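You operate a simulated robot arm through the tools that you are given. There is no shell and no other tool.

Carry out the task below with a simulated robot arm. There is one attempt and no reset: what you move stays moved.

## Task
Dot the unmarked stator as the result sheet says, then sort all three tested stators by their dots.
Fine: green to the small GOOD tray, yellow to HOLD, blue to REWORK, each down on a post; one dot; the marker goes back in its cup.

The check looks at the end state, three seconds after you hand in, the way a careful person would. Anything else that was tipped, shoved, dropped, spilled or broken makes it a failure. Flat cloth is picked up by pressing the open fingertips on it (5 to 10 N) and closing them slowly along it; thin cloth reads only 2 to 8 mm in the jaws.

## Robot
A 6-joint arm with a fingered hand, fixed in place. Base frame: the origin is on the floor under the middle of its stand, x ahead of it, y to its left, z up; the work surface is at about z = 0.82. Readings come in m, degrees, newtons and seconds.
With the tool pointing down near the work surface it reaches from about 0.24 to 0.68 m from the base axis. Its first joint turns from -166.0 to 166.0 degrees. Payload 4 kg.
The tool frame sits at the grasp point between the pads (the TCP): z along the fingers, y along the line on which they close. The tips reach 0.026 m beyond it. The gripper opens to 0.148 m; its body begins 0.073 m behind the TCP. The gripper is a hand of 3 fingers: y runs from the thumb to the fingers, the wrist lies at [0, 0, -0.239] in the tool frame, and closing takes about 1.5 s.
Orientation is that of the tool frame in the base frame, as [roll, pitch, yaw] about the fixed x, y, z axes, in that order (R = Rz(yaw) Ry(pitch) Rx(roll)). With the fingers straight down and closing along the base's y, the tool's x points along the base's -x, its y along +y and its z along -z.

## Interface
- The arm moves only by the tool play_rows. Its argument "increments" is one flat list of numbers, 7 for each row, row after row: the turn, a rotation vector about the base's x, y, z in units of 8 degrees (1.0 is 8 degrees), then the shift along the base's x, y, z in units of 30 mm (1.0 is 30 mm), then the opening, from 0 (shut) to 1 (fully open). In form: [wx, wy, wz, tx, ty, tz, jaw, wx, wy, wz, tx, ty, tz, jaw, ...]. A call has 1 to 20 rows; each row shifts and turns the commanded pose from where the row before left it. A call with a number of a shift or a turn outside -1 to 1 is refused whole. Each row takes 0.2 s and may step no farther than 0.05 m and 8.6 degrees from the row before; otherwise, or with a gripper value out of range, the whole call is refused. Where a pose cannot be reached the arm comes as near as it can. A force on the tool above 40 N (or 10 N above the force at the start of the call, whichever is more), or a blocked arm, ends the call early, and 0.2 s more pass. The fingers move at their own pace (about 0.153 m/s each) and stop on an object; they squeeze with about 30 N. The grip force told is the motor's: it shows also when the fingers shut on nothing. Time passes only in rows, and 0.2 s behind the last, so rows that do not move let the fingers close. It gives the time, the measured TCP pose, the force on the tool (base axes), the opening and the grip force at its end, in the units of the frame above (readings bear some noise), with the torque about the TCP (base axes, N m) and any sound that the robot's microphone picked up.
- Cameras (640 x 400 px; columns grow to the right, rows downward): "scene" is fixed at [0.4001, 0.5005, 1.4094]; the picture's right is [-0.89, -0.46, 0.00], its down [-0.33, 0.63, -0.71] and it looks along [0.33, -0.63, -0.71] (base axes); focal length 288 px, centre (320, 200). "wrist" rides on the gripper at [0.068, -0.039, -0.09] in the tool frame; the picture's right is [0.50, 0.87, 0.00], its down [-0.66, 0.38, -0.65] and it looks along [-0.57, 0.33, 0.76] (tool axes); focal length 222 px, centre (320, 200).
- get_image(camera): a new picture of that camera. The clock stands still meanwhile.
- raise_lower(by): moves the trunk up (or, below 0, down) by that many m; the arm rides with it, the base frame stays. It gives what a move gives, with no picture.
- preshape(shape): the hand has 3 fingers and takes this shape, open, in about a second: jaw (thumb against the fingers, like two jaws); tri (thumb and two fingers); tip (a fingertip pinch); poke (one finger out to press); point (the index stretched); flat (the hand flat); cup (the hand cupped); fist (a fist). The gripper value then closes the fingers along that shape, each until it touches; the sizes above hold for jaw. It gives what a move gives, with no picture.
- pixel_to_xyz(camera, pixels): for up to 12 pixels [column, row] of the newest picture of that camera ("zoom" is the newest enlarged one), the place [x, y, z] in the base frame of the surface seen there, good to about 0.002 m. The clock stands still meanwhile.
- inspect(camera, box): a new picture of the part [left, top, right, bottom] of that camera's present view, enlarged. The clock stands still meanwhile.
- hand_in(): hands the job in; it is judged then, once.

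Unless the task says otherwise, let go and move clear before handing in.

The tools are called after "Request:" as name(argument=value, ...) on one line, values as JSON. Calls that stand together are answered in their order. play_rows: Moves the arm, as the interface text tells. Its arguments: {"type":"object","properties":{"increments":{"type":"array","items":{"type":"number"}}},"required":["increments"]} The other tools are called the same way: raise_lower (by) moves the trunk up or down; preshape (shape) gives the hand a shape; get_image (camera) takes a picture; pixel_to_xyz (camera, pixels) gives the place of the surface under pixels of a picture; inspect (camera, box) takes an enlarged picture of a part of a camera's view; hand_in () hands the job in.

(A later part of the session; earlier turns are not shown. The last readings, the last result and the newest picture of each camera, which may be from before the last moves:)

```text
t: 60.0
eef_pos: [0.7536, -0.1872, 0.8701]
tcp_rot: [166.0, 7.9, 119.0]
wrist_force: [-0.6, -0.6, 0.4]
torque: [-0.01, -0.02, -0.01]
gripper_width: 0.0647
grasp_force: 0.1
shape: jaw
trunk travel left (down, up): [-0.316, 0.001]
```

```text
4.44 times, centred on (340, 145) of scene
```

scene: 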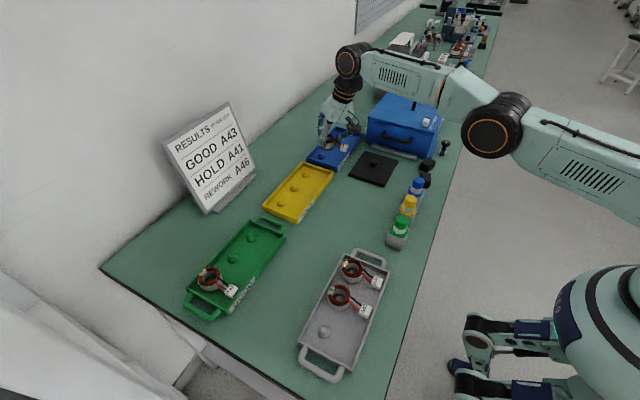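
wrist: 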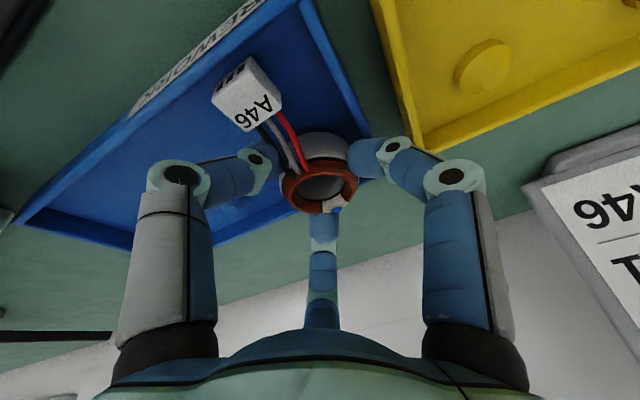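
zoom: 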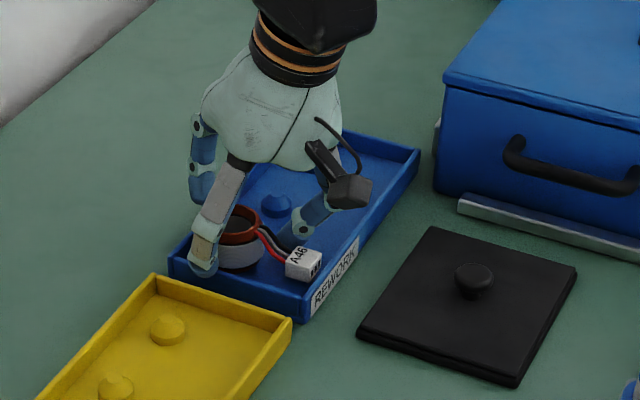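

A46 stays in place and the tray hasn't moved. I'll rise straight up, then back off inward.

Request:
play_rows(increments=[0, 0, 0, 0, 0, 0.2, 0.44, 0, 0, 0, 0, 0, 0.3, 0.44, 0, 0, 0, 0, 0, 0.4, 0.44, 0, 0, 0, 0, 0, 0.4, 0.44, 0, 0, 0, -0.2, 0.05, 0.5, 0.44, 0, 0, 0, -0.4, 0.3, 0.5, 0.44, 0, 0, 0, -0.6, 0.6, 0.5, 0.44, 0, 0, 0, -0.6, 0.8, 0.3, 0.44])

Request:
get_image(camera="scene")

Request:
inspect(camera="scene", box=[300, 115, 380, 185])

```text
t: 61.8
eef_pos: [0.699, -0.134, 0.9642]
tcp_rot: [166.0, 8.0, 119.1]
wrist_force: [0.6, -0.2, -0.3]
torque: [0.0, -0.03, -0.04]
gripper_width: 0.0647
grasp_force: 0.0
shape: jaw
trunk travel left (down, up): [-0.316, 0.001]
```

```text
taken
```

scene: 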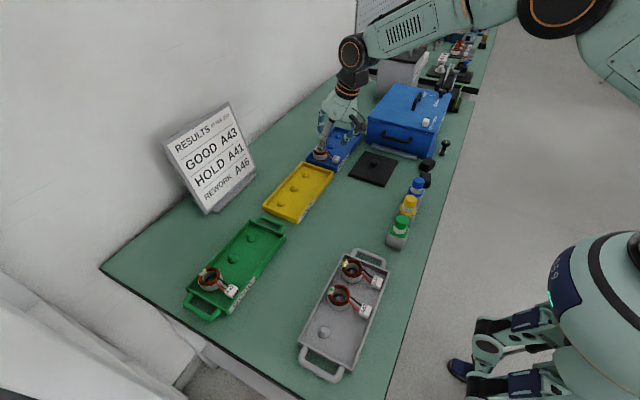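

```text
5.71 times, centred on (340, 150) of scene
```

zoom: 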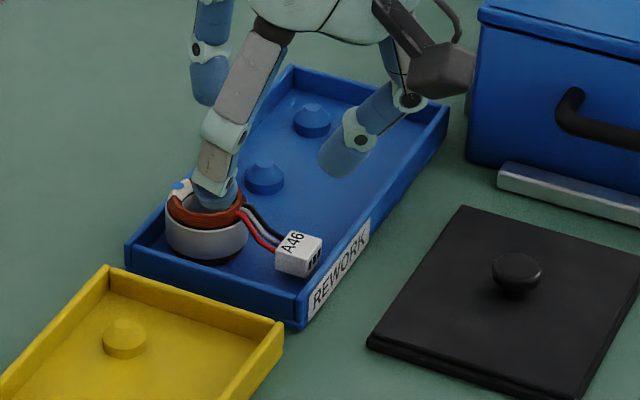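

A46 sits on the REWORK post. Now I'll re-measure A43 and A41 in the source tray.

Request:
inspect(camera="scene", box=[322, 276, 362, 316])

Request:
inspect(camera="scene", box=[290, 240, 410, 390])

```text
10.00 times, centred on (342, 296) of scene
```

zoom: 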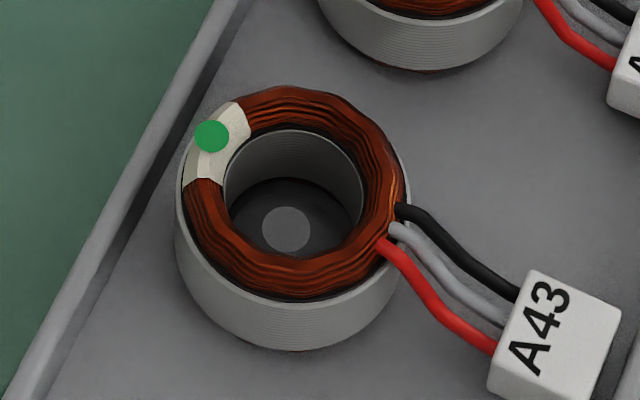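

```text
2.67 times, centred on (350, 315) of scene
```

zoom: 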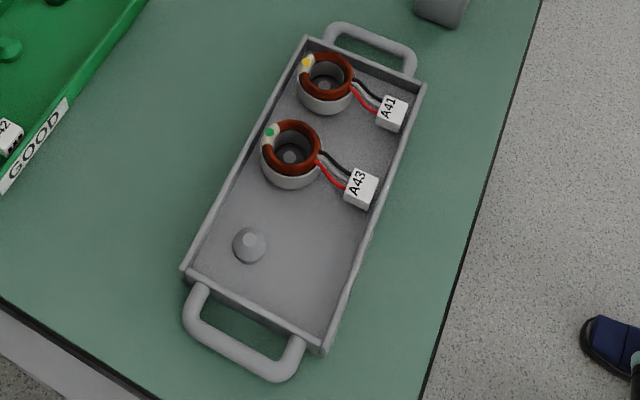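

Request:
pixel_to_xyz(camera="scene", pixels=[[338.6, 298.8], [337, 286.5], [348, 294], [341, 303.5], [331, 298], [331.1, 289.6], [354, 271.5]])

Request:
inspect(camera="scene", box=[200, 205, 290, 325])

Request:
pixel_to_xyz(camera="zoom", pixels=[[420, 103], [362, 172], [530, 90], [340, 55], [430, 10], [420, 150], [470, 170], [385, 50]])

```text
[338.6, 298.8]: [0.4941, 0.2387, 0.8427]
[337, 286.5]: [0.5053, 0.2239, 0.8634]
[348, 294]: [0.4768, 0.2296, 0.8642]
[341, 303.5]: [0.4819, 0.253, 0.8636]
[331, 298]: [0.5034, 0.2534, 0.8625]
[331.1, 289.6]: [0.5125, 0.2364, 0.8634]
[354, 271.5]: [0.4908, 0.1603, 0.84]
```

```text
3.33 times, centred on (245, 265) of scene
```

zoom: 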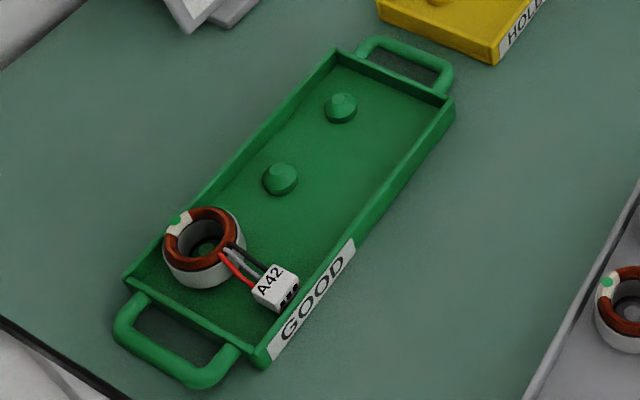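

```text
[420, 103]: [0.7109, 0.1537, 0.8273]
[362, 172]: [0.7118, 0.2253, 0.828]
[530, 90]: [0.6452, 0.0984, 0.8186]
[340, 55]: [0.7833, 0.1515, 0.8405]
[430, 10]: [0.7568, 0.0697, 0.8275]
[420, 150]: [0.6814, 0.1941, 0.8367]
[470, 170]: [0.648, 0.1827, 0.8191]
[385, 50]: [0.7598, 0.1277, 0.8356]
```

The tray is within about 2 mm of its original place. A43's centre is at (0.4935,0.2378) and the grip's natural offset is (+0.004,−0.003), so the TCP goal is (0.4895,0.2408). I'll move above it.

Request:
play_rows(increments=[0, 0, 0, -0.3, 0.5, 0, 0.47, 0, 0, 0, -0.5, 0.85, 0, 0.47, 0, 0, 0, -0.5, 0.9, 0, 0.47, 0, 0, 0, -0.5, 0.9, 0, 0.47, 0, 0, 0, -0.5, 0.9, 0, 0.47, 0, 0, 0, -0.5, 0.9, 0, 0.47, 0, 0, 0, -0.5, 0.9, 0, 0.47, 0, 0, 0, -0.5, 0.9, 0, 0.47, 0, 0, 0, -0.5, 0.9, -0.1, 0.47, 0, 0, 0, -0.5, 0.9, -0.2, 0.47, 0, 0, 0, -0.5, 0.9, -0.2, 0.47, 0, 0, 0, -0.5, 0.9, -0.2, 0.47, 0, 0, 0, -0.5, 0.9, -0.2, 0.47, 0, 0, 0, -0.45, 0.8, -0.2, 0.47, 0, 0, 0, -0.24, 0.44, 0, 0.47, 0, 0, 0, 0, 0, 0, 0.47])

Request:
get_image(camera="wrist")

```text
t: 65.2
eef_pos: [0.4889, 0.2395, 0.9308]
tcp_rot: [166.0, 7.9, 119.0]
wrist_force: [0.1, -0.2, -0.4]
torque: [-0.01, 0.0, 0.0]
gripper_width: 0.069
grasp_force: 0.1
shape: jaw
trunk travel left (down, up): [-0.316, 0.001]
```

```text
taken
```

wrist: 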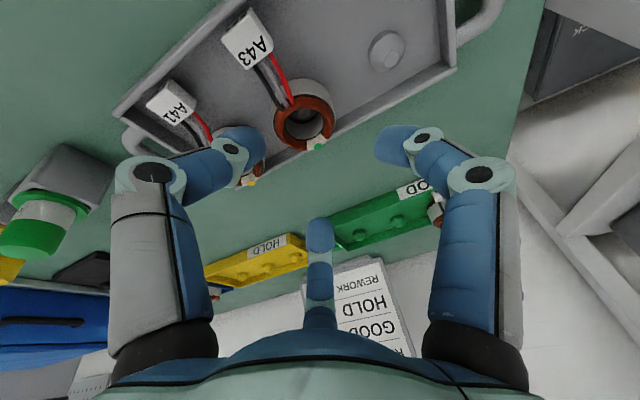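

Request:
pixel_to_xyz(camera="wrist", pixels=[[278, 124], [331, 120], [303, 100], [300, 144], [318, 146], [285, 107], [322, 104], [284, 136], [329, 134]])

Request:
inspect(camera="wrist", box=[240, 60, 380, 180])

```text
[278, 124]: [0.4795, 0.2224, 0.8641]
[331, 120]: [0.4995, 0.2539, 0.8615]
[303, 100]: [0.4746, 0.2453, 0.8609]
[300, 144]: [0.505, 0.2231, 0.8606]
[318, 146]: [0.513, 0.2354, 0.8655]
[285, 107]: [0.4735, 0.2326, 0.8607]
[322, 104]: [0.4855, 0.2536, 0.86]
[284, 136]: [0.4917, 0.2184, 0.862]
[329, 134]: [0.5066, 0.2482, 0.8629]
```

```text
3.33 times, centred on (310, 120) of wrist
```

zoom: 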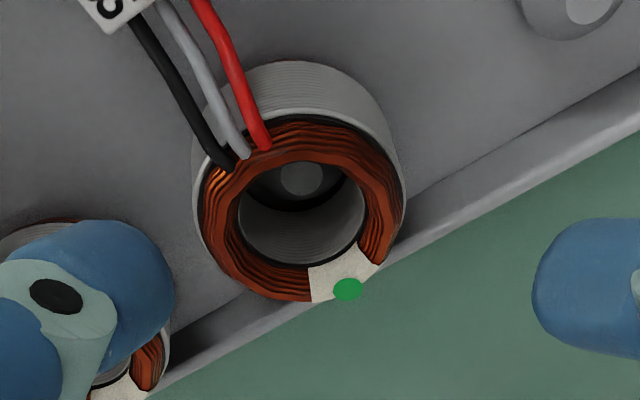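

A43's centre is at about (0.493,0.237), so the TCP at (0.489,0.2395) is right. I'll descend to z≈0.867.

Request:
play_rows(increments=[0, 0, 0, 0, 0.02, -0.4, 0.47, 0, 0, 0, 0, 0, -0.4, 0.47, 0, 0, 0, 0, 0, -0.4, 0.47, 0, 0, 0, 0, 0, -0.4, 0.47, 0, 0, 0, 0, 0, -0.3, 0.47, 0, 0, 0, 0, 0, -0.2, 0.47, 0, 0, 0, 0, 0, 0, 0.47])

Request:
get_image(camera="wrist")

Request:
inspect(camera="scene", box=[290, 240, 410, 390])

```text
t: 66.8
eef_pos: [0.4887, 0.2403, 0.8668]
tcp_rot: [166.2, 8.0, 119.0]
wrist_force: [0.6, 0.1, 0.6]
torque: [0.02, 0.0, 0.0]
gripper_width: 0.0692
grasp_force: 0.0
shape: jaw
trunk travel left (down, up): [-0.316, 0.001]
```

```text
taken
```

wrist: 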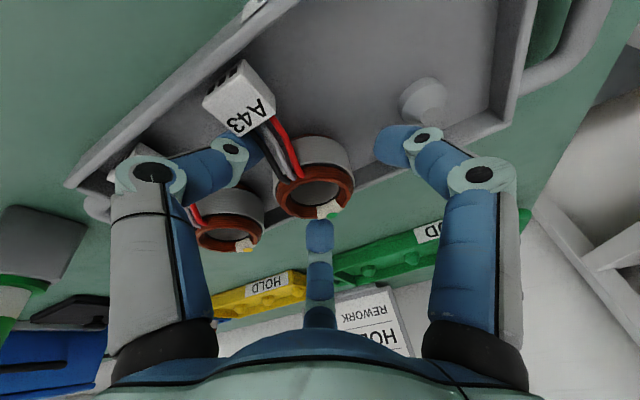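

```text
2.67 times, centred on (350, 315) of scene
```

zoom: 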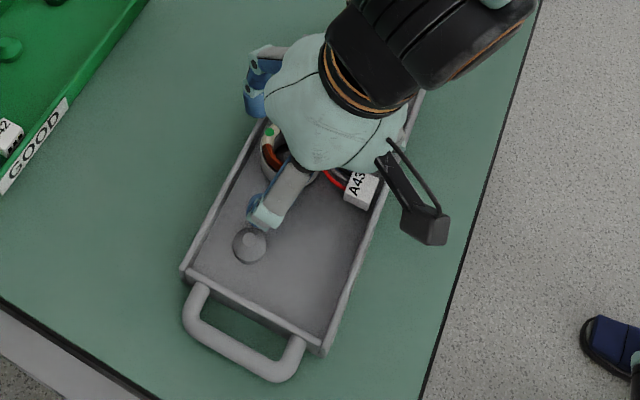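

The fingers straddle A43 without touching anything. I'll close gradually.

Request:
play_rows(increments=[0, 0, 0, 0, 0, 0, 0.42, 0, 0, 0, 0, 0, 0, 0.38, 0, 0, 0, 0, 0, 0, 0.35, 0, 0, 0, 0, 0, 0, 0.32, 0, 0, 0, 0, 0, 0, 0.29, 0, 0, 0, 0, 0, 0, 0.25, 0, 0, 0, 0, 0, 0, 0.15, 0, 0, 0, 0, 0, 0, 0.1])

Request:
inspect(camera="scene", box=[290, 240, 410, 390])

Request:
get_image(camera="wrist")

```text
t: 68.6
eef_pos: [0.4903, 0.2406, 0.8673]
tcp_rot: [165.9, 8.0, 118.9]
wrist_force: [-0.5, 0.6, 1.3]
torque: [-0.01, 0.06, -0.03]
gripper_width: 0.0432
grasp_force: 30.4
shape: jaw
trunk travel left (down, up): [-0.316, 0.001]
```

```text
2.67 times, centred on (350, 315) of scene
```

zoom: 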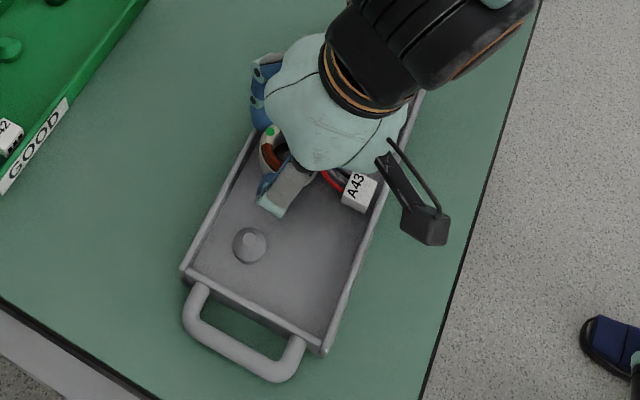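

```text
taken
```

wrist: 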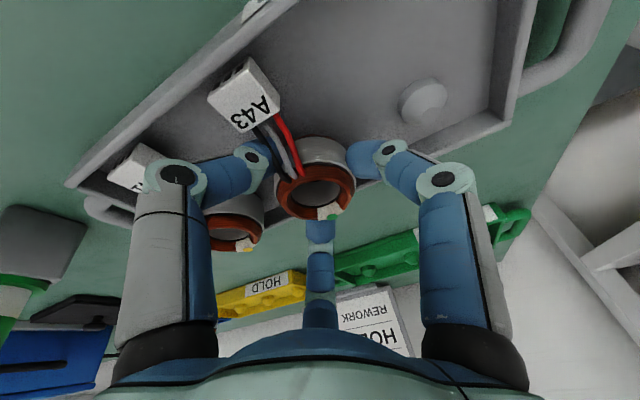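

The tray did not move this time. I'll lift A43 slowly.

Request:
play_rows(increments=[0, 0, 0, 0, 0, 0.08, 0.1, 0, 0, 0, 0, 0, 0.1, 0.1, 0, 0, 0, 0, 0, 0.15, 0.1, 0, 0, 0, 0, 0, 0.2, 0.1, 0, 0, 0, 0, 0, 0.3, 0.1, 0, 0, 0, 0, 0, 0.4, 0.1, 0, 0, 0, 0, 0, 0.4, 0.1, 0, 0, 0, 0, 0, 0.3, 0.1, 0, 0, 0, 0, 0, 0, 0.1])

Request:
get_image(camera="wrist")

Request:
pixel_to_xyz(camera="wrist", pixels=[[288, 190], [345, 188], [305, 175], [328, 212], [341, 202], [284, 198], [330, 172], [300, 208]])

Request:
inspect(camera="wrist", box=[260, 110, 380, 230])

```text
t: 70.6
eef_pos: [0.4898, 0.2406, 0.9256]
tcp_rot: [166.2, 7.9, 119.0]
wrist_force: [0.4, -0.3, -1.9]
torque: [0.04, -0.05, -0.03]
gripper_width: 0.0429
grasp_force: 29.9
shape: jaw
trunk travel left (down, up): [-0.316, 0.001]
```

```text
taken
```

wrist: 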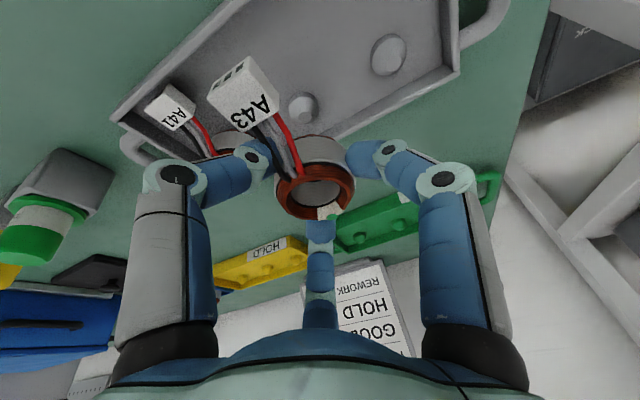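

```text
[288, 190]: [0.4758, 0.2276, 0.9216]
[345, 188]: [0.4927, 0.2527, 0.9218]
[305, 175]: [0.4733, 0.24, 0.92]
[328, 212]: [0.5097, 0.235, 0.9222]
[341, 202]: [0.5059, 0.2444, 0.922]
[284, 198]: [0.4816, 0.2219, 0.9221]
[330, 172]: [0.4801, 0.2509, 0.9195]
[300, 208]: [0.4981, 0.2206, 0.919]
```

```text
3.33 times, centred on (320, 170) of wrist
```

zoom: 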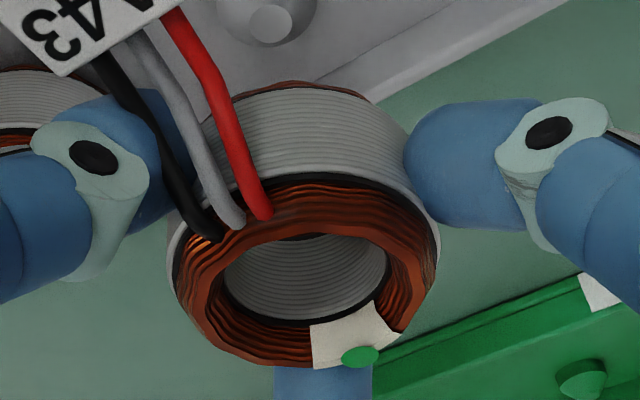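

A43 is level (ring top z 0.919–0.922), with its centre at TCP + (0.001,−0.004). I'll pin down the GOOD tray's free end post precisely.

Request:
inspect(camera="scene", box=[230, 215, 290, 265])

```text
8.00 times, centred on (260, 240) of scene
```

zoom: 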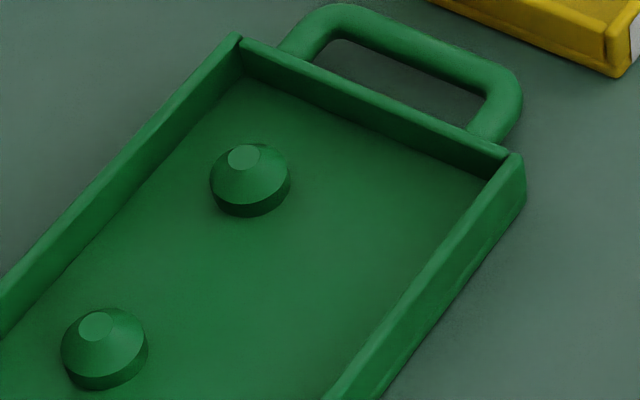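

Request:
pixel_to_xyz(camera="zoom", pixels=[[244, 157], [212, 185], [289, 185], [250, 212], [96, 326], [240, 40], [515, 160], [250, 180]])

```text
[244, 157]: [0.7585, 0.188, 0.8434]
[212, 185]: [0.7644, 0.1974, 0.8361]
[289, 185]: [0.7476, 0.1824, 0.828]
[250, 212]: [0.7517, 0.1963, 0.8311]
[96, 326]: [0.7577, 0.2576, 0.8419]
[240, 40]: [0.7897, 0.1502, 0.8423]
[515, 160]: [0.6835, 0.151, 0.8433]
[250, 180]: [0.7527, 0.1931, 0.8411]
```

The free GOOD post's true centre is (0.7577,0.1885). I'll carry A43 there, keeping low enough to stay within reach while clearing the tray wall.

Request:
play_rows(increments=[0, 0, 0, 0.4, -0.08, 0, 0.1, 0, 0, 0, 0.7, -0.13, 0, 0.1, 0, 0, 0, 0.8, -0.145, 0, 0.1, 0, 0, 0, 0.8, -0.145, 0, 0.1, 0, 0, 0, 0.8, -0.145, 0, 0.1, 0, 0, 0, 0.8, -0.145, 0, 0.1, 0, 0, 0, 0.8, -0.145, -0.1, 0.1, 0, 0, 0, 0.8, -0.145, -0.2, 0.1, 0, 0, 0, 0.7, -0.145, -0.2, 0.1, 0, 0, 0, 0.6, -0.12, -0.2, 0.1, 0, 0, 0, 0.5, -0.1, -0.1, 0.1, 0, 0, 0, 0.4, -0.08, 0, 0.1, 0, 0, 0, 0.3, -0.05, 0, 0.1, 0, 0, 0, 0.15, -0.03, 0, 0.1, 0, 0, 0, 0, 0, 0, 0.1])

Request:
get_image(camera="wrist")

Request:
inspect(camera="scene", box=[190, 180, 310, 320])

```text
t: 73.8
eef_pos: [0.7463, 0.1931, 0.9021]
tcp_rot: [166.1, 7.9, 119.0]
wrist_force: [0.4, 0.6, -1.4]
torque: [0.02, -0.01, 0.0]
gripper_width: 0.0428
grasp_force: 30.1
shape: jaw
trunk travel left (down, up): [-0.316, 0.001]
```

```text
taken
```

wrist: 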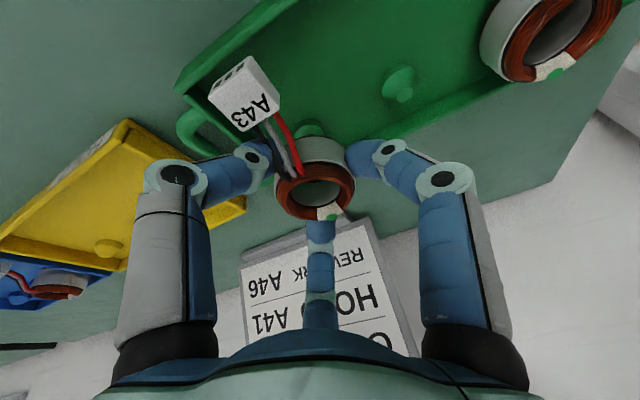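

```text
2.86 times, centred on (250, 250) of scene
```

zoom: 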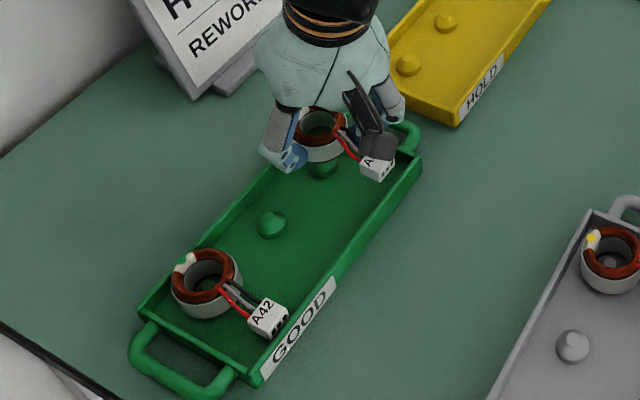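

I'm at (0.7463,0.1931,0.902), not clipped. I'll move the last 9 mm outward and measure ring versus post.

Request:
play_rows(increments=[0, 0, 0, 0.15, -0.01, -0.1, 0.1, 0, 0, 0, 0.15, -0.01, 0, 0.1, 0, 0, 0, 0, 0, 0, 0.1])

Request:
get_image(camera="wrist")

Request:
pixel_to_xyz(camera="wrist", pixels=[[288, 190], [345, 188], [305, 175], [328, 212], [341, 202], [284, 198], [330, 172], [300, 208], [312, 128]])

```text
t: 74.6
eef_pos: [0.7542, 0.1908, 0.899]
tcp_rot: [166.0, 7.9, 119.0]
wrist_force: [-0.5, 0.1, -1.6]
torque: [0.0, 0.02, 0.0]
gripper_width: 0.043
grasp_force: 29.9
shape: jaw
trunk travel left (down, up): [-0.316, 0.001]
```

```text
taken
```

wrist: 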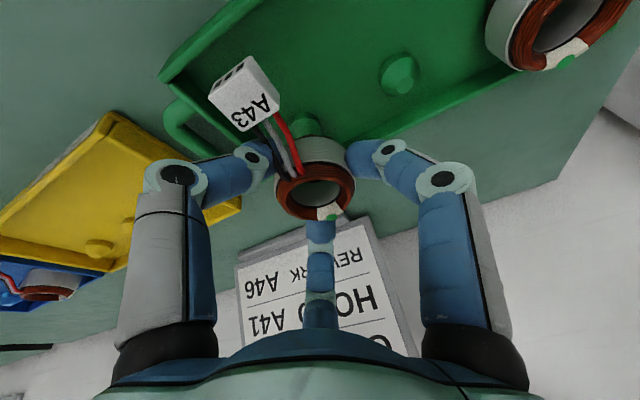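

```text
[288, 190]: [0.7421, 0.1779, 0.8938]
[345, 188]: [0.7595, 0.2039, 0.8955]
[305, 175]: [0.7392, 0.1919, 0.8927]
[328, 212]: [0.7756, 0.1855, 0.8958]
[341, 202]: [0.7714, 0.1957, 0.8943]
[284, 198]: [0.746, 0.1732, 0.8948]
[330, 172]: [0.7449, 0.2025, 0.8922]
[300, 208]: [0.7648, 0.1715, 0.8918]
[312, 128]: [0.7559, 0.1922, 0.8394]
```

The ring centre is at (0.7568,0.1876), within 1 mm of the post (0.7577,0.1885). I'll lower it.

Request:
play_rows(increments=[0, 0, 0, 0.03, 0.03, -0.1, 0.1, 0, 0, 0, 0, 0, -0.15, 0.1, 0, 0, 0, 0, 0, -0.2, 0.1, 0, 0, 0, 0, 0, -0.15, 0.1, 0, 0, 0, 0, 0, -0.1, 0.1, 0, 0, 0, 0, 0, -0.1, 0.1, 0, 0, 0, 0, 0, 0, 0.1])

Request:
get_image(camera="wrist")

Request:
pixel_to_xyz(camera="wrist", pixels=[[288, 190], [345, 188], [305, 175], [328, 212], [341, 202], [284, 198], [330, 172], [300, 208]])

Request:
inspect(camera="scene", box=[190, 180, 310, 320])

```text
t: 76.2
eef_pos: [0.7547, 0.1917, 0.8749]
tcp_rot: [166.0, 7.9, 119.1]
wrist_force: [0.6, -0.1, -1.8]
torque: [0.01, -0.02, -0.02]
gripper_width: 0.043
grasp_force: 29.6
shape: jaw
trunk travel left (down, up): [-0.316, 0.001]
```

```text
taken
```

wrist: 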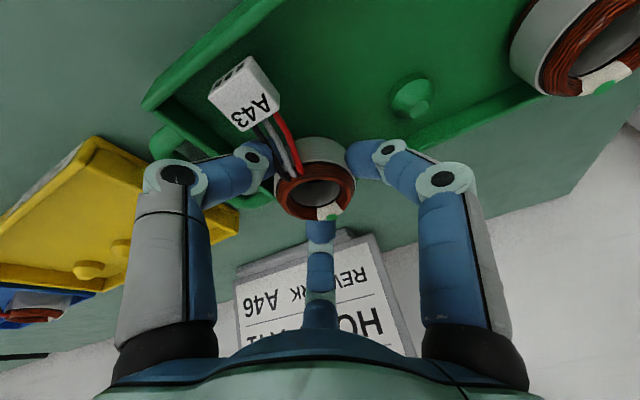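

```text
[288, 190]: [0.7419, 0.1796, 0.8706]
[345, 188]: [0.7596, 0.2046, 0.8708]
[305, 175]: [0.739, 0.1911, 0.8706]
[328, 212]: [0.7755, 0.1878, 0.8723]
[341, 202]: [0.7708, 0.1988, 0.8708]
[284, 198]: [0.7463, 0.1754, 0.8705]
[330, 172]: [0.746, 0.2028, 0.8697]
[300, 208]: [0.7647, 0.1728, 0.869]
```

```text
2.86 times, centred on (250, 250) of scene
```

zoom: 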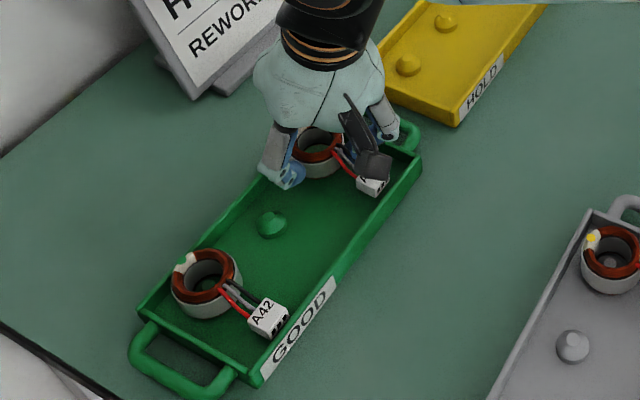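

About 7 mm remain (ring top 0.8705, seated 0.863). I'll finish in small steps until contact.

Request:
play_rows(increments=[0, 0, 0, 0, 0, -0.08, 0.1, 0, 0, 0, 0, 0, -0.06, 0.1, 0, 0, 0, 0, 0, -0.05, 0.1, 0, 0, 0, 0, 0, -0.03, 0.1, 0, 0, 0, 0, 0, 0, 0.1])

```text
t: 77.4
eef_pos: [0.7554, 0.1907, 0.8683]
tcp_rot: [166.1, 7.9, 119.0]
wrist_force: [0.0, 0.0, -1.8]
torque: [0.01, -0.03, 0.0]
gripper_width: 0.0429
grasp_force: 30.3
shape: jaw
trunk travel left (down, up): [-0.316, 0.001]
```

Request:
play_rows(increments=[0, 0, 0, 0, 0, -0.03, 0.1, 0, 0, 0, 0, 0, -0.02, 0.1, 0, 0, 0, 0, 0, 0, 0.1])

```text
t: 78.2
eef_pos: [0.7552, 0.1924, 0.8677]
tcp_rot: [165.9, 8.1, 119.0]
wrist_force: [0.4, -1.0, 1.1]
torque: [0.0, -0.04, 0.01]
gripper_width: 0.0429
grasp_force: 29.9
shape: jaw
trunk travel left (down, up): [-0.316, 0.001]
```

The force went from −1.8 to +1.1 N, so A43 has touched down. I'll open and check.

Request:
play_rows(increments=[0, 0, 0, 0, 0, 0, 0.3, 0, 0, 0, 0, 0, 0, 0.36, 0, 0, 0, 0, 0, 0, 0.42, 0, 0, 0, 0, 0, 0, 0.44, 0, 0, 0, 0, 0, 0, 0.44])

Request:
inspect(camera="wrist", box=[200, 50, 440, 250])

Request:
inspect(camera="scene", box=[190, 180, 310, 320])

```text
t: 79.4
eef_pos: [0.7543, 0.1913, 0.867]
tcp_rot: [166.0, 7.8, 119.0]
wrist_force: [-0.4, -0.4, 0.6]
torque: [-0.03, -0.01, -0.02]
gripper_width: 0.0649
grasp_force: 0.1
shape: jaw
trunk travel left (down, up): [-0.316, 0.001]
```

```text
2.00 times, centred on (320, 150) of wrist
```

zoom: 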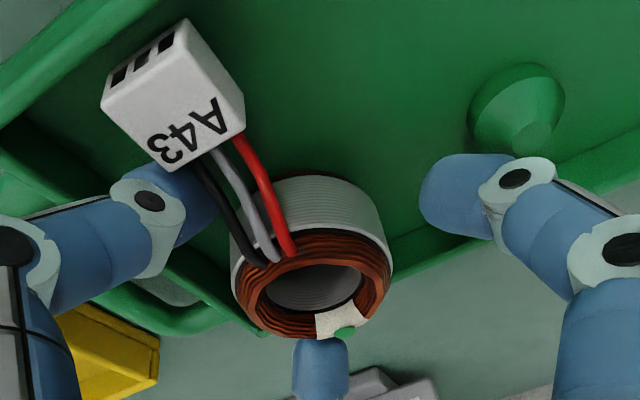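

```text
2.86 times, centred on (250, 250) of scene
```

zoom: 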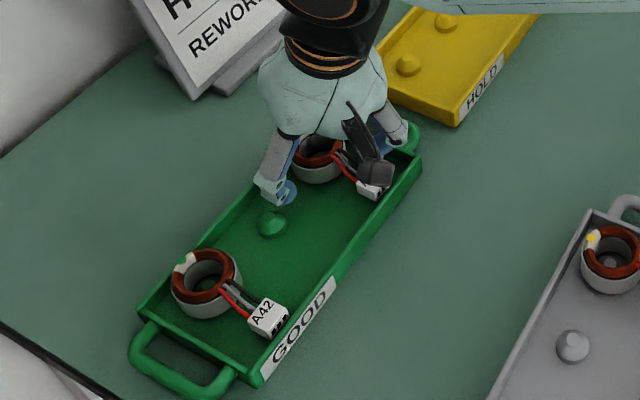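

A43 rests in place, dot intact. I'll rise straight up and back off.

Request:
play_rows(increments=[0, 0, 0, 0, 0, 0.2, 0.44, 0, 0, 0, 0, 0, 0.3, 0.44, 0, 0, 0, 0, 0, 0.4, 0.44, 0, 0, 0, 0, 0, 0.4, 0.44, 0, 0, 0, -0.3, 0, 0.5, 0.44, 0, 0, 0, -0.5, -0.05, 0.5, 0.44, 0, 0, 0, -0.7, -0.1, 0.4, 0.44, 0, 0, 0, -0.8, -0.1, 0, 0.44, 0, 0, 0, -0.8, -0.1, 0, 0.44])

Request:
inspect(camera="scene", box=[190, 180, 310, 320])

Request:
inspect(camera="scene", box=[300, 115, 380, 185])

```text
t: 81.4
eef_pos: [0.6626, 0.1815, 0.9486]
tcp_rot: [166.0, 7.9, 119.0]
wrist_force: [-0.5, 0.3, -1.0]
torque: [0.02, 0.02, -0.01]
gripper_width: 0.0645
grasp_force: 0.1
shape: jaw
trunk travel left (down, up): [-0.316, 0.001]
```

```text
2.86 times, centred on (250, 250) of scene
```

zoom: 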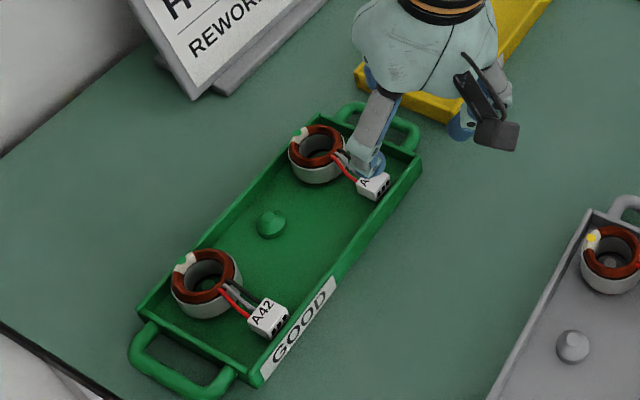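

```text
5.71 times, centred on (340, 150) of scene
```

zoom: 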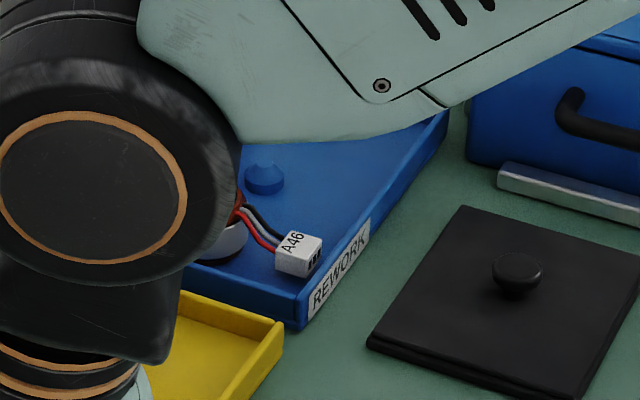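

A43 sits on its post. I'll check its dot and then re-measure A41.

Request:
inspect(camera="scene", box=[245, 210, 295, 260])

Request:
inspect(camera="scene", box=[334, 248, 374, 288])

Request:
pixel_to_xyz(camera="zoom", pixels=[[225, 150], [300, 235], [290, 120], [390, 190], [330, 280], [230, 240], [255, 130], [375, 240], [270, 270]])

```text
8.00 times, centred on (270, 235) of scene
```

zoom: 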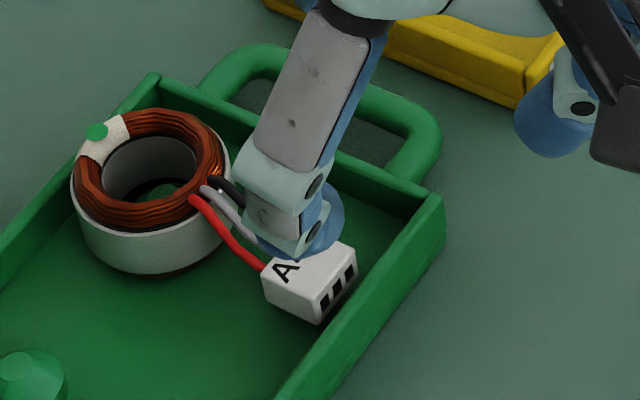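

```text
10.00 times, centred on (354, 268) of scene
```

zoom: 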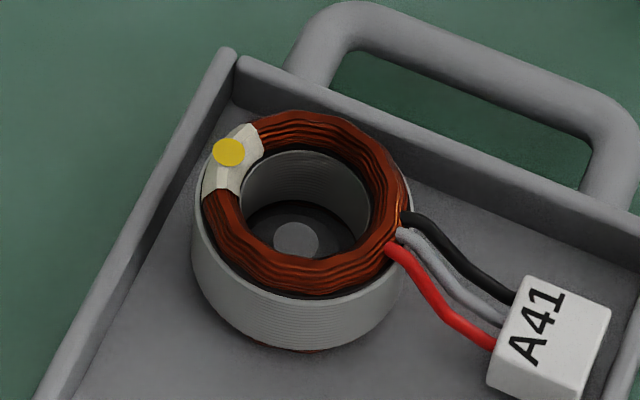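

```text
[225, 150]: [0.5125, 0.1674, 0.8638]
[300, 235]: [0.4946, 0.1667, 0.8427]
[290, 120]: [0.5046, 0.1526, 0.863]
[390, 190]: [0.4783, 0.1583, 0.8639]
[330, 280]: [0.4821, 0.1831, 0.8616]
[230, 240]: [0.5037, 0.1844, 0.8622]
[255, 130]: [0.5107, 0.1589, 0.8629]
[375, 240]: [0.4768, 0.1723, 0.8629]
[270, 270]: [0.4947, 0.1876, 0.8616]
```

The green dot on A43 is intact, and A41's centre is at (0.4942,0.168). I'll check how close the tray's near end wall is to A41.

Request:
pixel_to_xyz(camera="zoom", pixels=[[240, 62], [330, 98], [430, 145], [560, 200], [620, 215], [450, 185], [150, 240], [165, 240]])

Request:
inspect(camera="scene", box=[260, 155, 340, 225])

```text
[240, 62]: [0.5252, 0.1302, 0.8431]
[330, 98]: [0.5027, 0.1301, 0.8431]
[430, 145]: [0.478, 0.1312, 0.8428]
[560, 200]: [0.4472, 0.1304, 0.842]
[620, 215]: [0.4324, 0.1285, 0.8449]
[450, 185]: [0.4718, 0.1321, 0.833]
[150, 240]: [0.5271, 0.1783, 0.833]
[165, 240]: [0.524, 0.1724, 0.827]
```

```text
5.71 times, centred on (300, 190) of scene
```

zoom: 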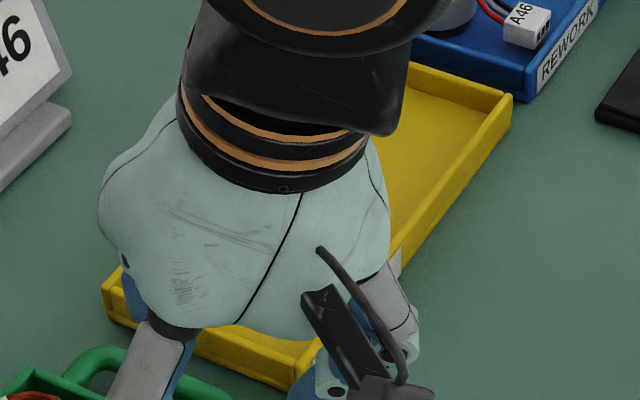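

The end wall's inner face is at y≈0.1325, leaving room. For A41 and the nearer HOLD tray a 10° tilt suffices, so I'll reduce the tilt by 6° and hover over A41.

Request:
play_rows(increments=[0, 0.25, 0, -0.4, -0.04, 0, 0.44, 0, 0.25, 0, -0.75, -0.05, 0, 0.44, 0, 0.25, 0, -0.8, -0.05, -0.1, 0.44, 0, 0, 0, -0.8, -0.05, -0.1, 0.44, 0, 0, 0, -0.8, -0.05, -0.1, 0.44, 0, 0, 0, -0.8, -0.05, -0.1, 0.44, 0, 0, 0, -0.8, -0.05, -0.1, 0.44, 0, 0, 0, -0.55, -0.04, -0.1, 0.44, 0, 0, 0, 0, 0, 0, 0.44])

Request:
get_image(camera="wrist")

Request:
inspect(camera="scene", box=[260, 155, 340, 225])

```text
t: 83.4
eef_pos: [0.4917, 0.1712, 0.9299]
tcp_rot: [171.3, 5.1, 119.6]
wrist_force: [-0.5, -0.6, 0.1]
torque: [-0.02, -0.01, 0.02]
gripper_width: 0.0651
grasp_force: 0.1
shape: jaw
trunk travel left (down, up): [-0.316, 0.001]
```

```text
taken
```

wrist: 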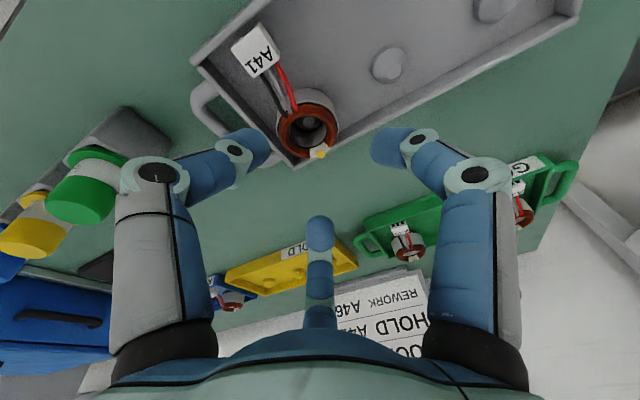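

```text
5.71 times, centred on (300, 190) of scene
```

zoom: 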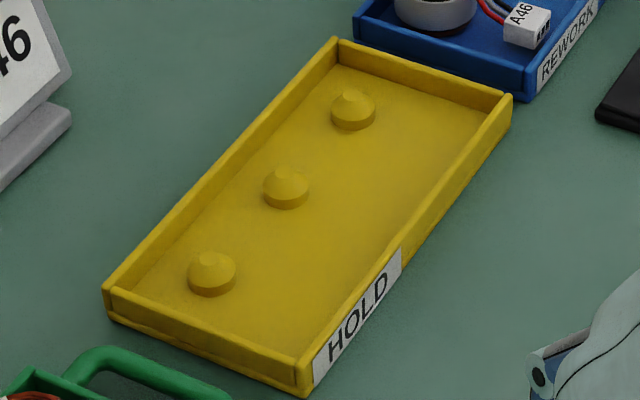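

Request:
pixel_to_xyz(camera="zoom", pixels=[[284, 170], [281, 173], [286, 176], [351, 95], [352, 98], [208, 259], [212, 262], [104, 288], [300, 365], [510, 98], [337, 42]])

Request:
pixel_to_xyz(camera="wrist", pixels=[[281, 133], [335, 129], [305, 107], [300, 153], [320, 156], [287, 115], [325, 111], [287, 145], [333, 141]])

Request:
inspect(camera="wrist", box=[240, 70, 380, 190])

```text
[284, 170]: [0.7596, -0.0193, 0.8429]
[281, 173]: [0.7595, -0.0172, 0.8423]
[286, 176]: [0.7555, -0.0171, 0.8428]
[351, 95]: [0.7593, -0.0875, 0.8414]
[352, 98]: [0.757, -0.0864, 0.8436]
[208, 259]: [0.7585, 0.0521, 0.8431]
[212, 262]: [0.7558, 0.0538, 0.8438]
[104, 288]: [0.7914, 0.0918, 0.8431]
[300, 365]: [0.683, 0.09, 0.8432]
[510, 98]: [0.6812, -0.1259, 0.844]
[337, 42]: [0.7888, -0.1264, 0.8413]
```

```text
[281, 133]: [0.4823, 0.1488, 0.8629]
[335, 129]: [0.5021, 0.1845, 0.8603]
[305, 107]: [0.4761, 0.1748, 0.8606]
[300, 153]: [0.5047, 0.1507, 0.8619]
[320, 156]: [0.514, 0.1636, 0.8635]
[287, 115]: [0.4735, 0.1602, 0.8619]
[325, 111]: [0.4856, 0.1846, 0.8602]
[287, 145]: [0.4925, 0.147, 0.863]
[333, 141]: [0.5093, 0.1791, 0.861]
```

```text
3.33 times, centred on (310, 130) of wrist
```

zoom: 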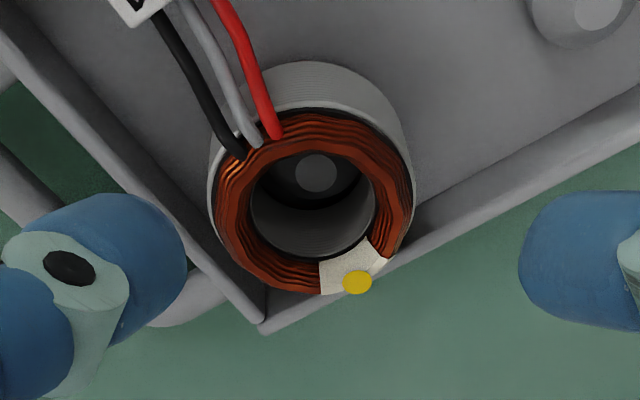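

A41's centre is about (0.494,0.1673); HOLD's middle post is at (0.7575,−0.0175). I'll descend on A41 to z≈0.868.

Request:
play_rows(increments=[0, 0, 0, 0, -0.04, -0.4, 0.44, 0, 0, 0, 0, 0, -0.4, 0.44, 0, 0, 0, 0, 0, -0.4, 0.44, 0, 0, 0, 0, 0, -0.4, 0.44, 0, 0, 0, 0, 0, -0.25, 0.44, 0, 0, 0, 0, 0, -0.2, 0.44, 0, 0, 0, 0, 0, 0, 0.44])

Request:
get_image(camera="wrist")

Request:
inspect(camera="scene", box=[290, 240, 410, 390])

```text
t: 85.0
eef_pos: [0.492, 0.1705, 0.8682]
tcp_rot: [171.3, 5.0, 119.6]
wrist_force: [-0.9, -0.8, 0.6]
torque: [0.04, -0.01, 0.01]
gripper_width: 0.0646
grasp_force: 0.1
shape: jaw
trunk travel left (down, up): [-0.316, 0.001]
```

```text
taken
```

wrist: 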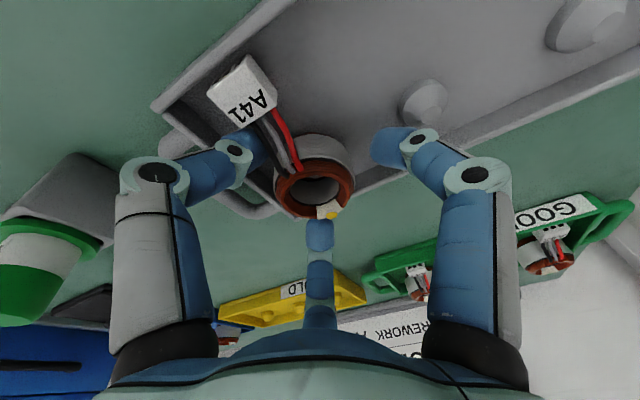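

```text
2.67 times, centred on (350, 315) of scene
```

zoom: 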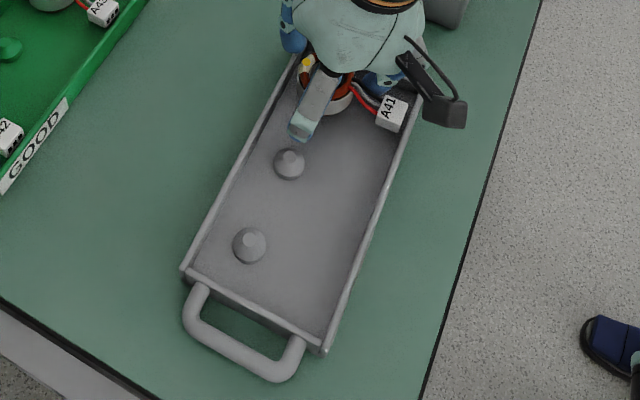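

Everything is clear: the fingers straddle A41 and the tray hasn't moved. I'll close gradually.

Request:
play_rows(increments=[0, 0, 0, 0, 0, 0, 0.4, 0, 0, 0, 0, 0, 0, 0.37, 0, 0, 0, 0, 0, 0, 0.34, 0, 0, 0, 0, 0, 0, 0.31, 0, 0, 0, 0, 0, 0, 0.28, 0, 0, 0, 0, 0, 0, 0.24, 0, 0, 0, 0, 0, 0, 0.15, 0, 0, 0, 0, 0, 0, 0.1])

Request:
inspect(camera="scene", box=[290, 240, 410, 390])

Request:
get_image(camera="wrist")

```text
t: 86.8
eef_pos: [0.4937, 0.1707, 0.8693]
tcp_rot: [171.3, 5.1, 119.6]
wrist_force: [-0.9, 0.3, -0.4]
torque: [0.03, 0.05, 0.01]
gripper_width: 0.0425
grasp_force: 30.0
shape: jaw
trunk travel left (down, up): [-0.316, 0.001]
```

```text
2.67 times, centred on (350, 315) of scene
```

zoom: 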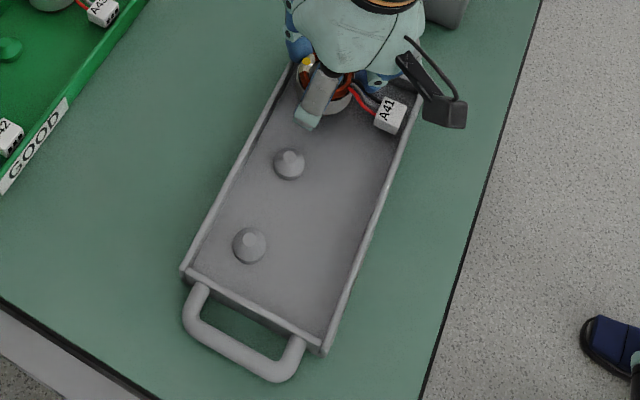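

```text
taken
```

wrist: 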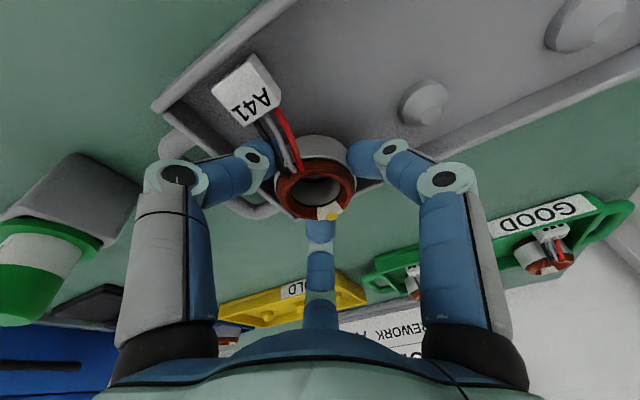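

A41 is gripped (42.5 mm) and the tray is unmoved. I'll lift slowly.

Request:
play_rows(increments=[0, 0, 0, 0, 0, 0.08, 0.1, 0, 0, 0, 0, 0, 0.1, 0.1, 0, 0, 0, 0, 0, 0.15, 0.1, 0, 0, 0, 0, 0, 0.2, 0.1, 0, 0, 0, 0, 0, 0.3, 0.1, 0, 0, 0, 0, 0, 0.4, 0.1, 0, 0, 0, 0, 0, 0.4, 0.1, 0, 0, 0, 0, 0, 0.3, 0.1, 0, 0, 0, 0, 0, 0, 0.1])

Request:
get_image(camera="wrist")

Request:
pixel_to_xyz(camera="wrist", pixels=[[288, 192], [345, 190], [305, 175], [328, 214], [341, 204], [284, 200], [330, 174], [300, 210]])

Request:
inspect(camera="wrist", box=[260, 110, 380, 230])

```text
t: 88.8
eef_pos: [0.4931, 0.171, 0.9269]
tcp_rot: [171.3, 5.0, 119.6]
wrist_force: [-1.3, -0.3, -1.0]
torque: [-0.01, -0.02, 0.02]
gripper_width: 0.042
grasp_force: 30.0
shape: jaw
trunk travel left (down, up): [-0.316, 0.001]
```

```text
taken
```

wrist: 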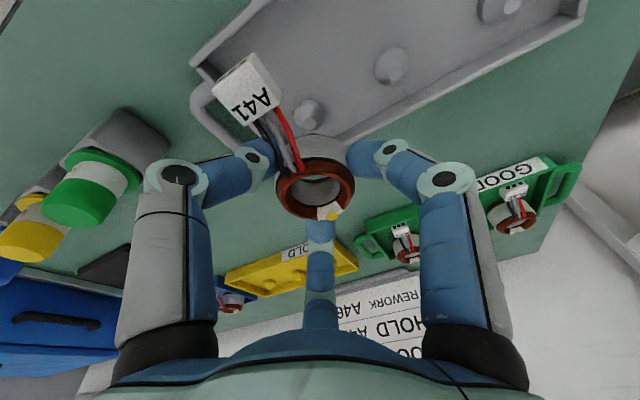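

```text
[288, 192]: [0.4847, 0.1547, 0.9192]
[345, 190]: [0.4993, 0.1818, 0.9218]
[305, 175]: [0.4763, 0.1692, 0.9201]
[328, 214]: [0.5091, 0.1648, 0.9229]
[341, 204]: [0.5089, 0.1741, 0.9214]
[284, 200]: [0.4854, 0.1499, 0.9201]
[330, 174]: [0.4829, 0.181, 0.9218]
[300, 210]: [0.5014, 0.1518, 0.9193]
```

```text
3.33 times, centred on (320, 170) of wrist
```

zoom: 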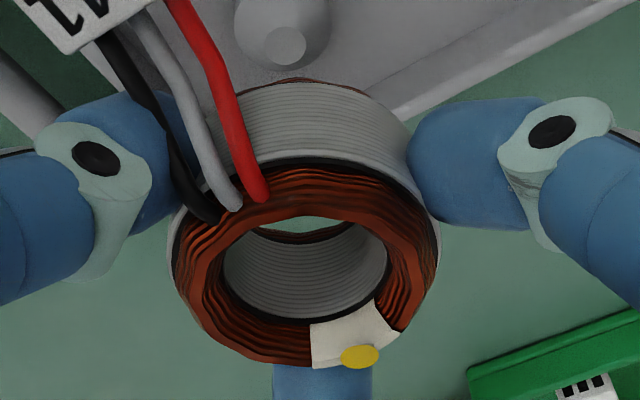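

A41 is level and centred at TCP + (0,−0.004). I'll carry it over to HOLD's middle post (TCP target about (0.757,−0.013)).

Request:
play_rows(increments=[0, 0, 0, 0.3, -0.2, 0.2, 0.1, 0, 0, 0, 0.65, -0.45, 0.1, 0.1, 0, 0, 0, 0.75, -0.52, 0, 0.1, 0, 0, 0, 0.75, -0.52, 0, 0.1, 0, 0, 0, 0.75, -0.52, 0, 0.1, 0, 0, 0, 0.75, -0.52, 0, 0.1, 0, 0, 0, 0.75, -0.52, -0.1, 0.1, 0, 0, 0, 0.75, -0.52, -0.2, 0.1, 0, 0, 0, 0.75, -0.52, -0.2, 0.1, 0, 0, 0, 0.75, -0.52, -0.2, 0.1, 0, 0, 0, 0.65, -0.47, -0.2, 0.1, 0, 0, 0, 0.55, -0.42, -0.1, 0.1, 0, 0, 0, 0.35, -0.35, -0.1, 0.1, 0, 0, 0, 0.15, -0.3, 0, 0.1, 0, 0, 0, 0, 0, 0, 0.1])

Request:
get_image(camera="wrist")

Request:
pixel_to_xyz(camera="wrist", pixels=[[288, 192], [345, 190], [305, 175], [328, 214], [341, 204], [284, 200], [330, 174], [300, 210]])

Request:
inspect(camera="scene", box=[240, 110, 360, 240])

```text
t: 92.0
eef_pos: [0.7519, -0.0213, 0.9018]
tcp_rot: [171.3, 5.0, 119.6]
wrist_force: [0.2, -1.1, -1.9]
torque: [0.0, -0.02, 0.02]
gripper_width: 0.042
grasp_force: 30.3
shape: jaw
trunk travel left (down, up): [-0.316, 0.001]
```

```text
taken
```

wrist: 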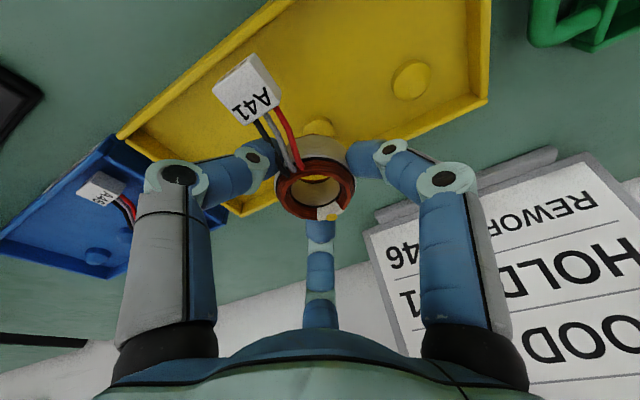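

```text
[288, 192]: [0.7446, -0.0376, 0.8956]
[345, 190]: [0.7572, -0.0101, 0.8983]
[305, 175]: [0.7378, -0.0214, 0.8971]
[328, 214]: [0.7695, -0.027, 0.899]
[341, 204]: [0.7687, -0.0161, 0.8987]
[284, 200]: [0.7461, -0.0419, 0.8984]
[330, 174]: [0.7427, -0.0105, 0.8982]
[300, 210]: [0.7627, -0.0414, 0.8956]
```

```text
3.08 times, centred on (300, 175) of scene
```

zoom: 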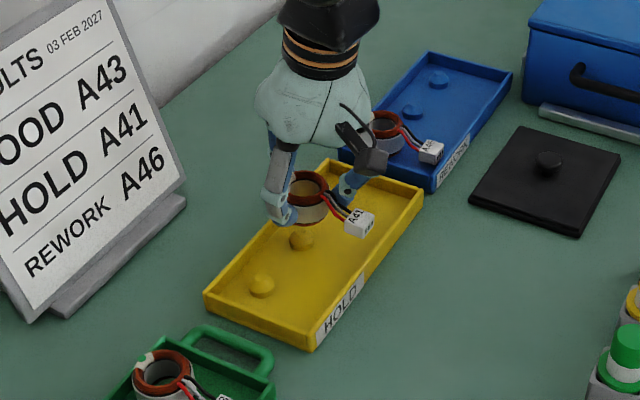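

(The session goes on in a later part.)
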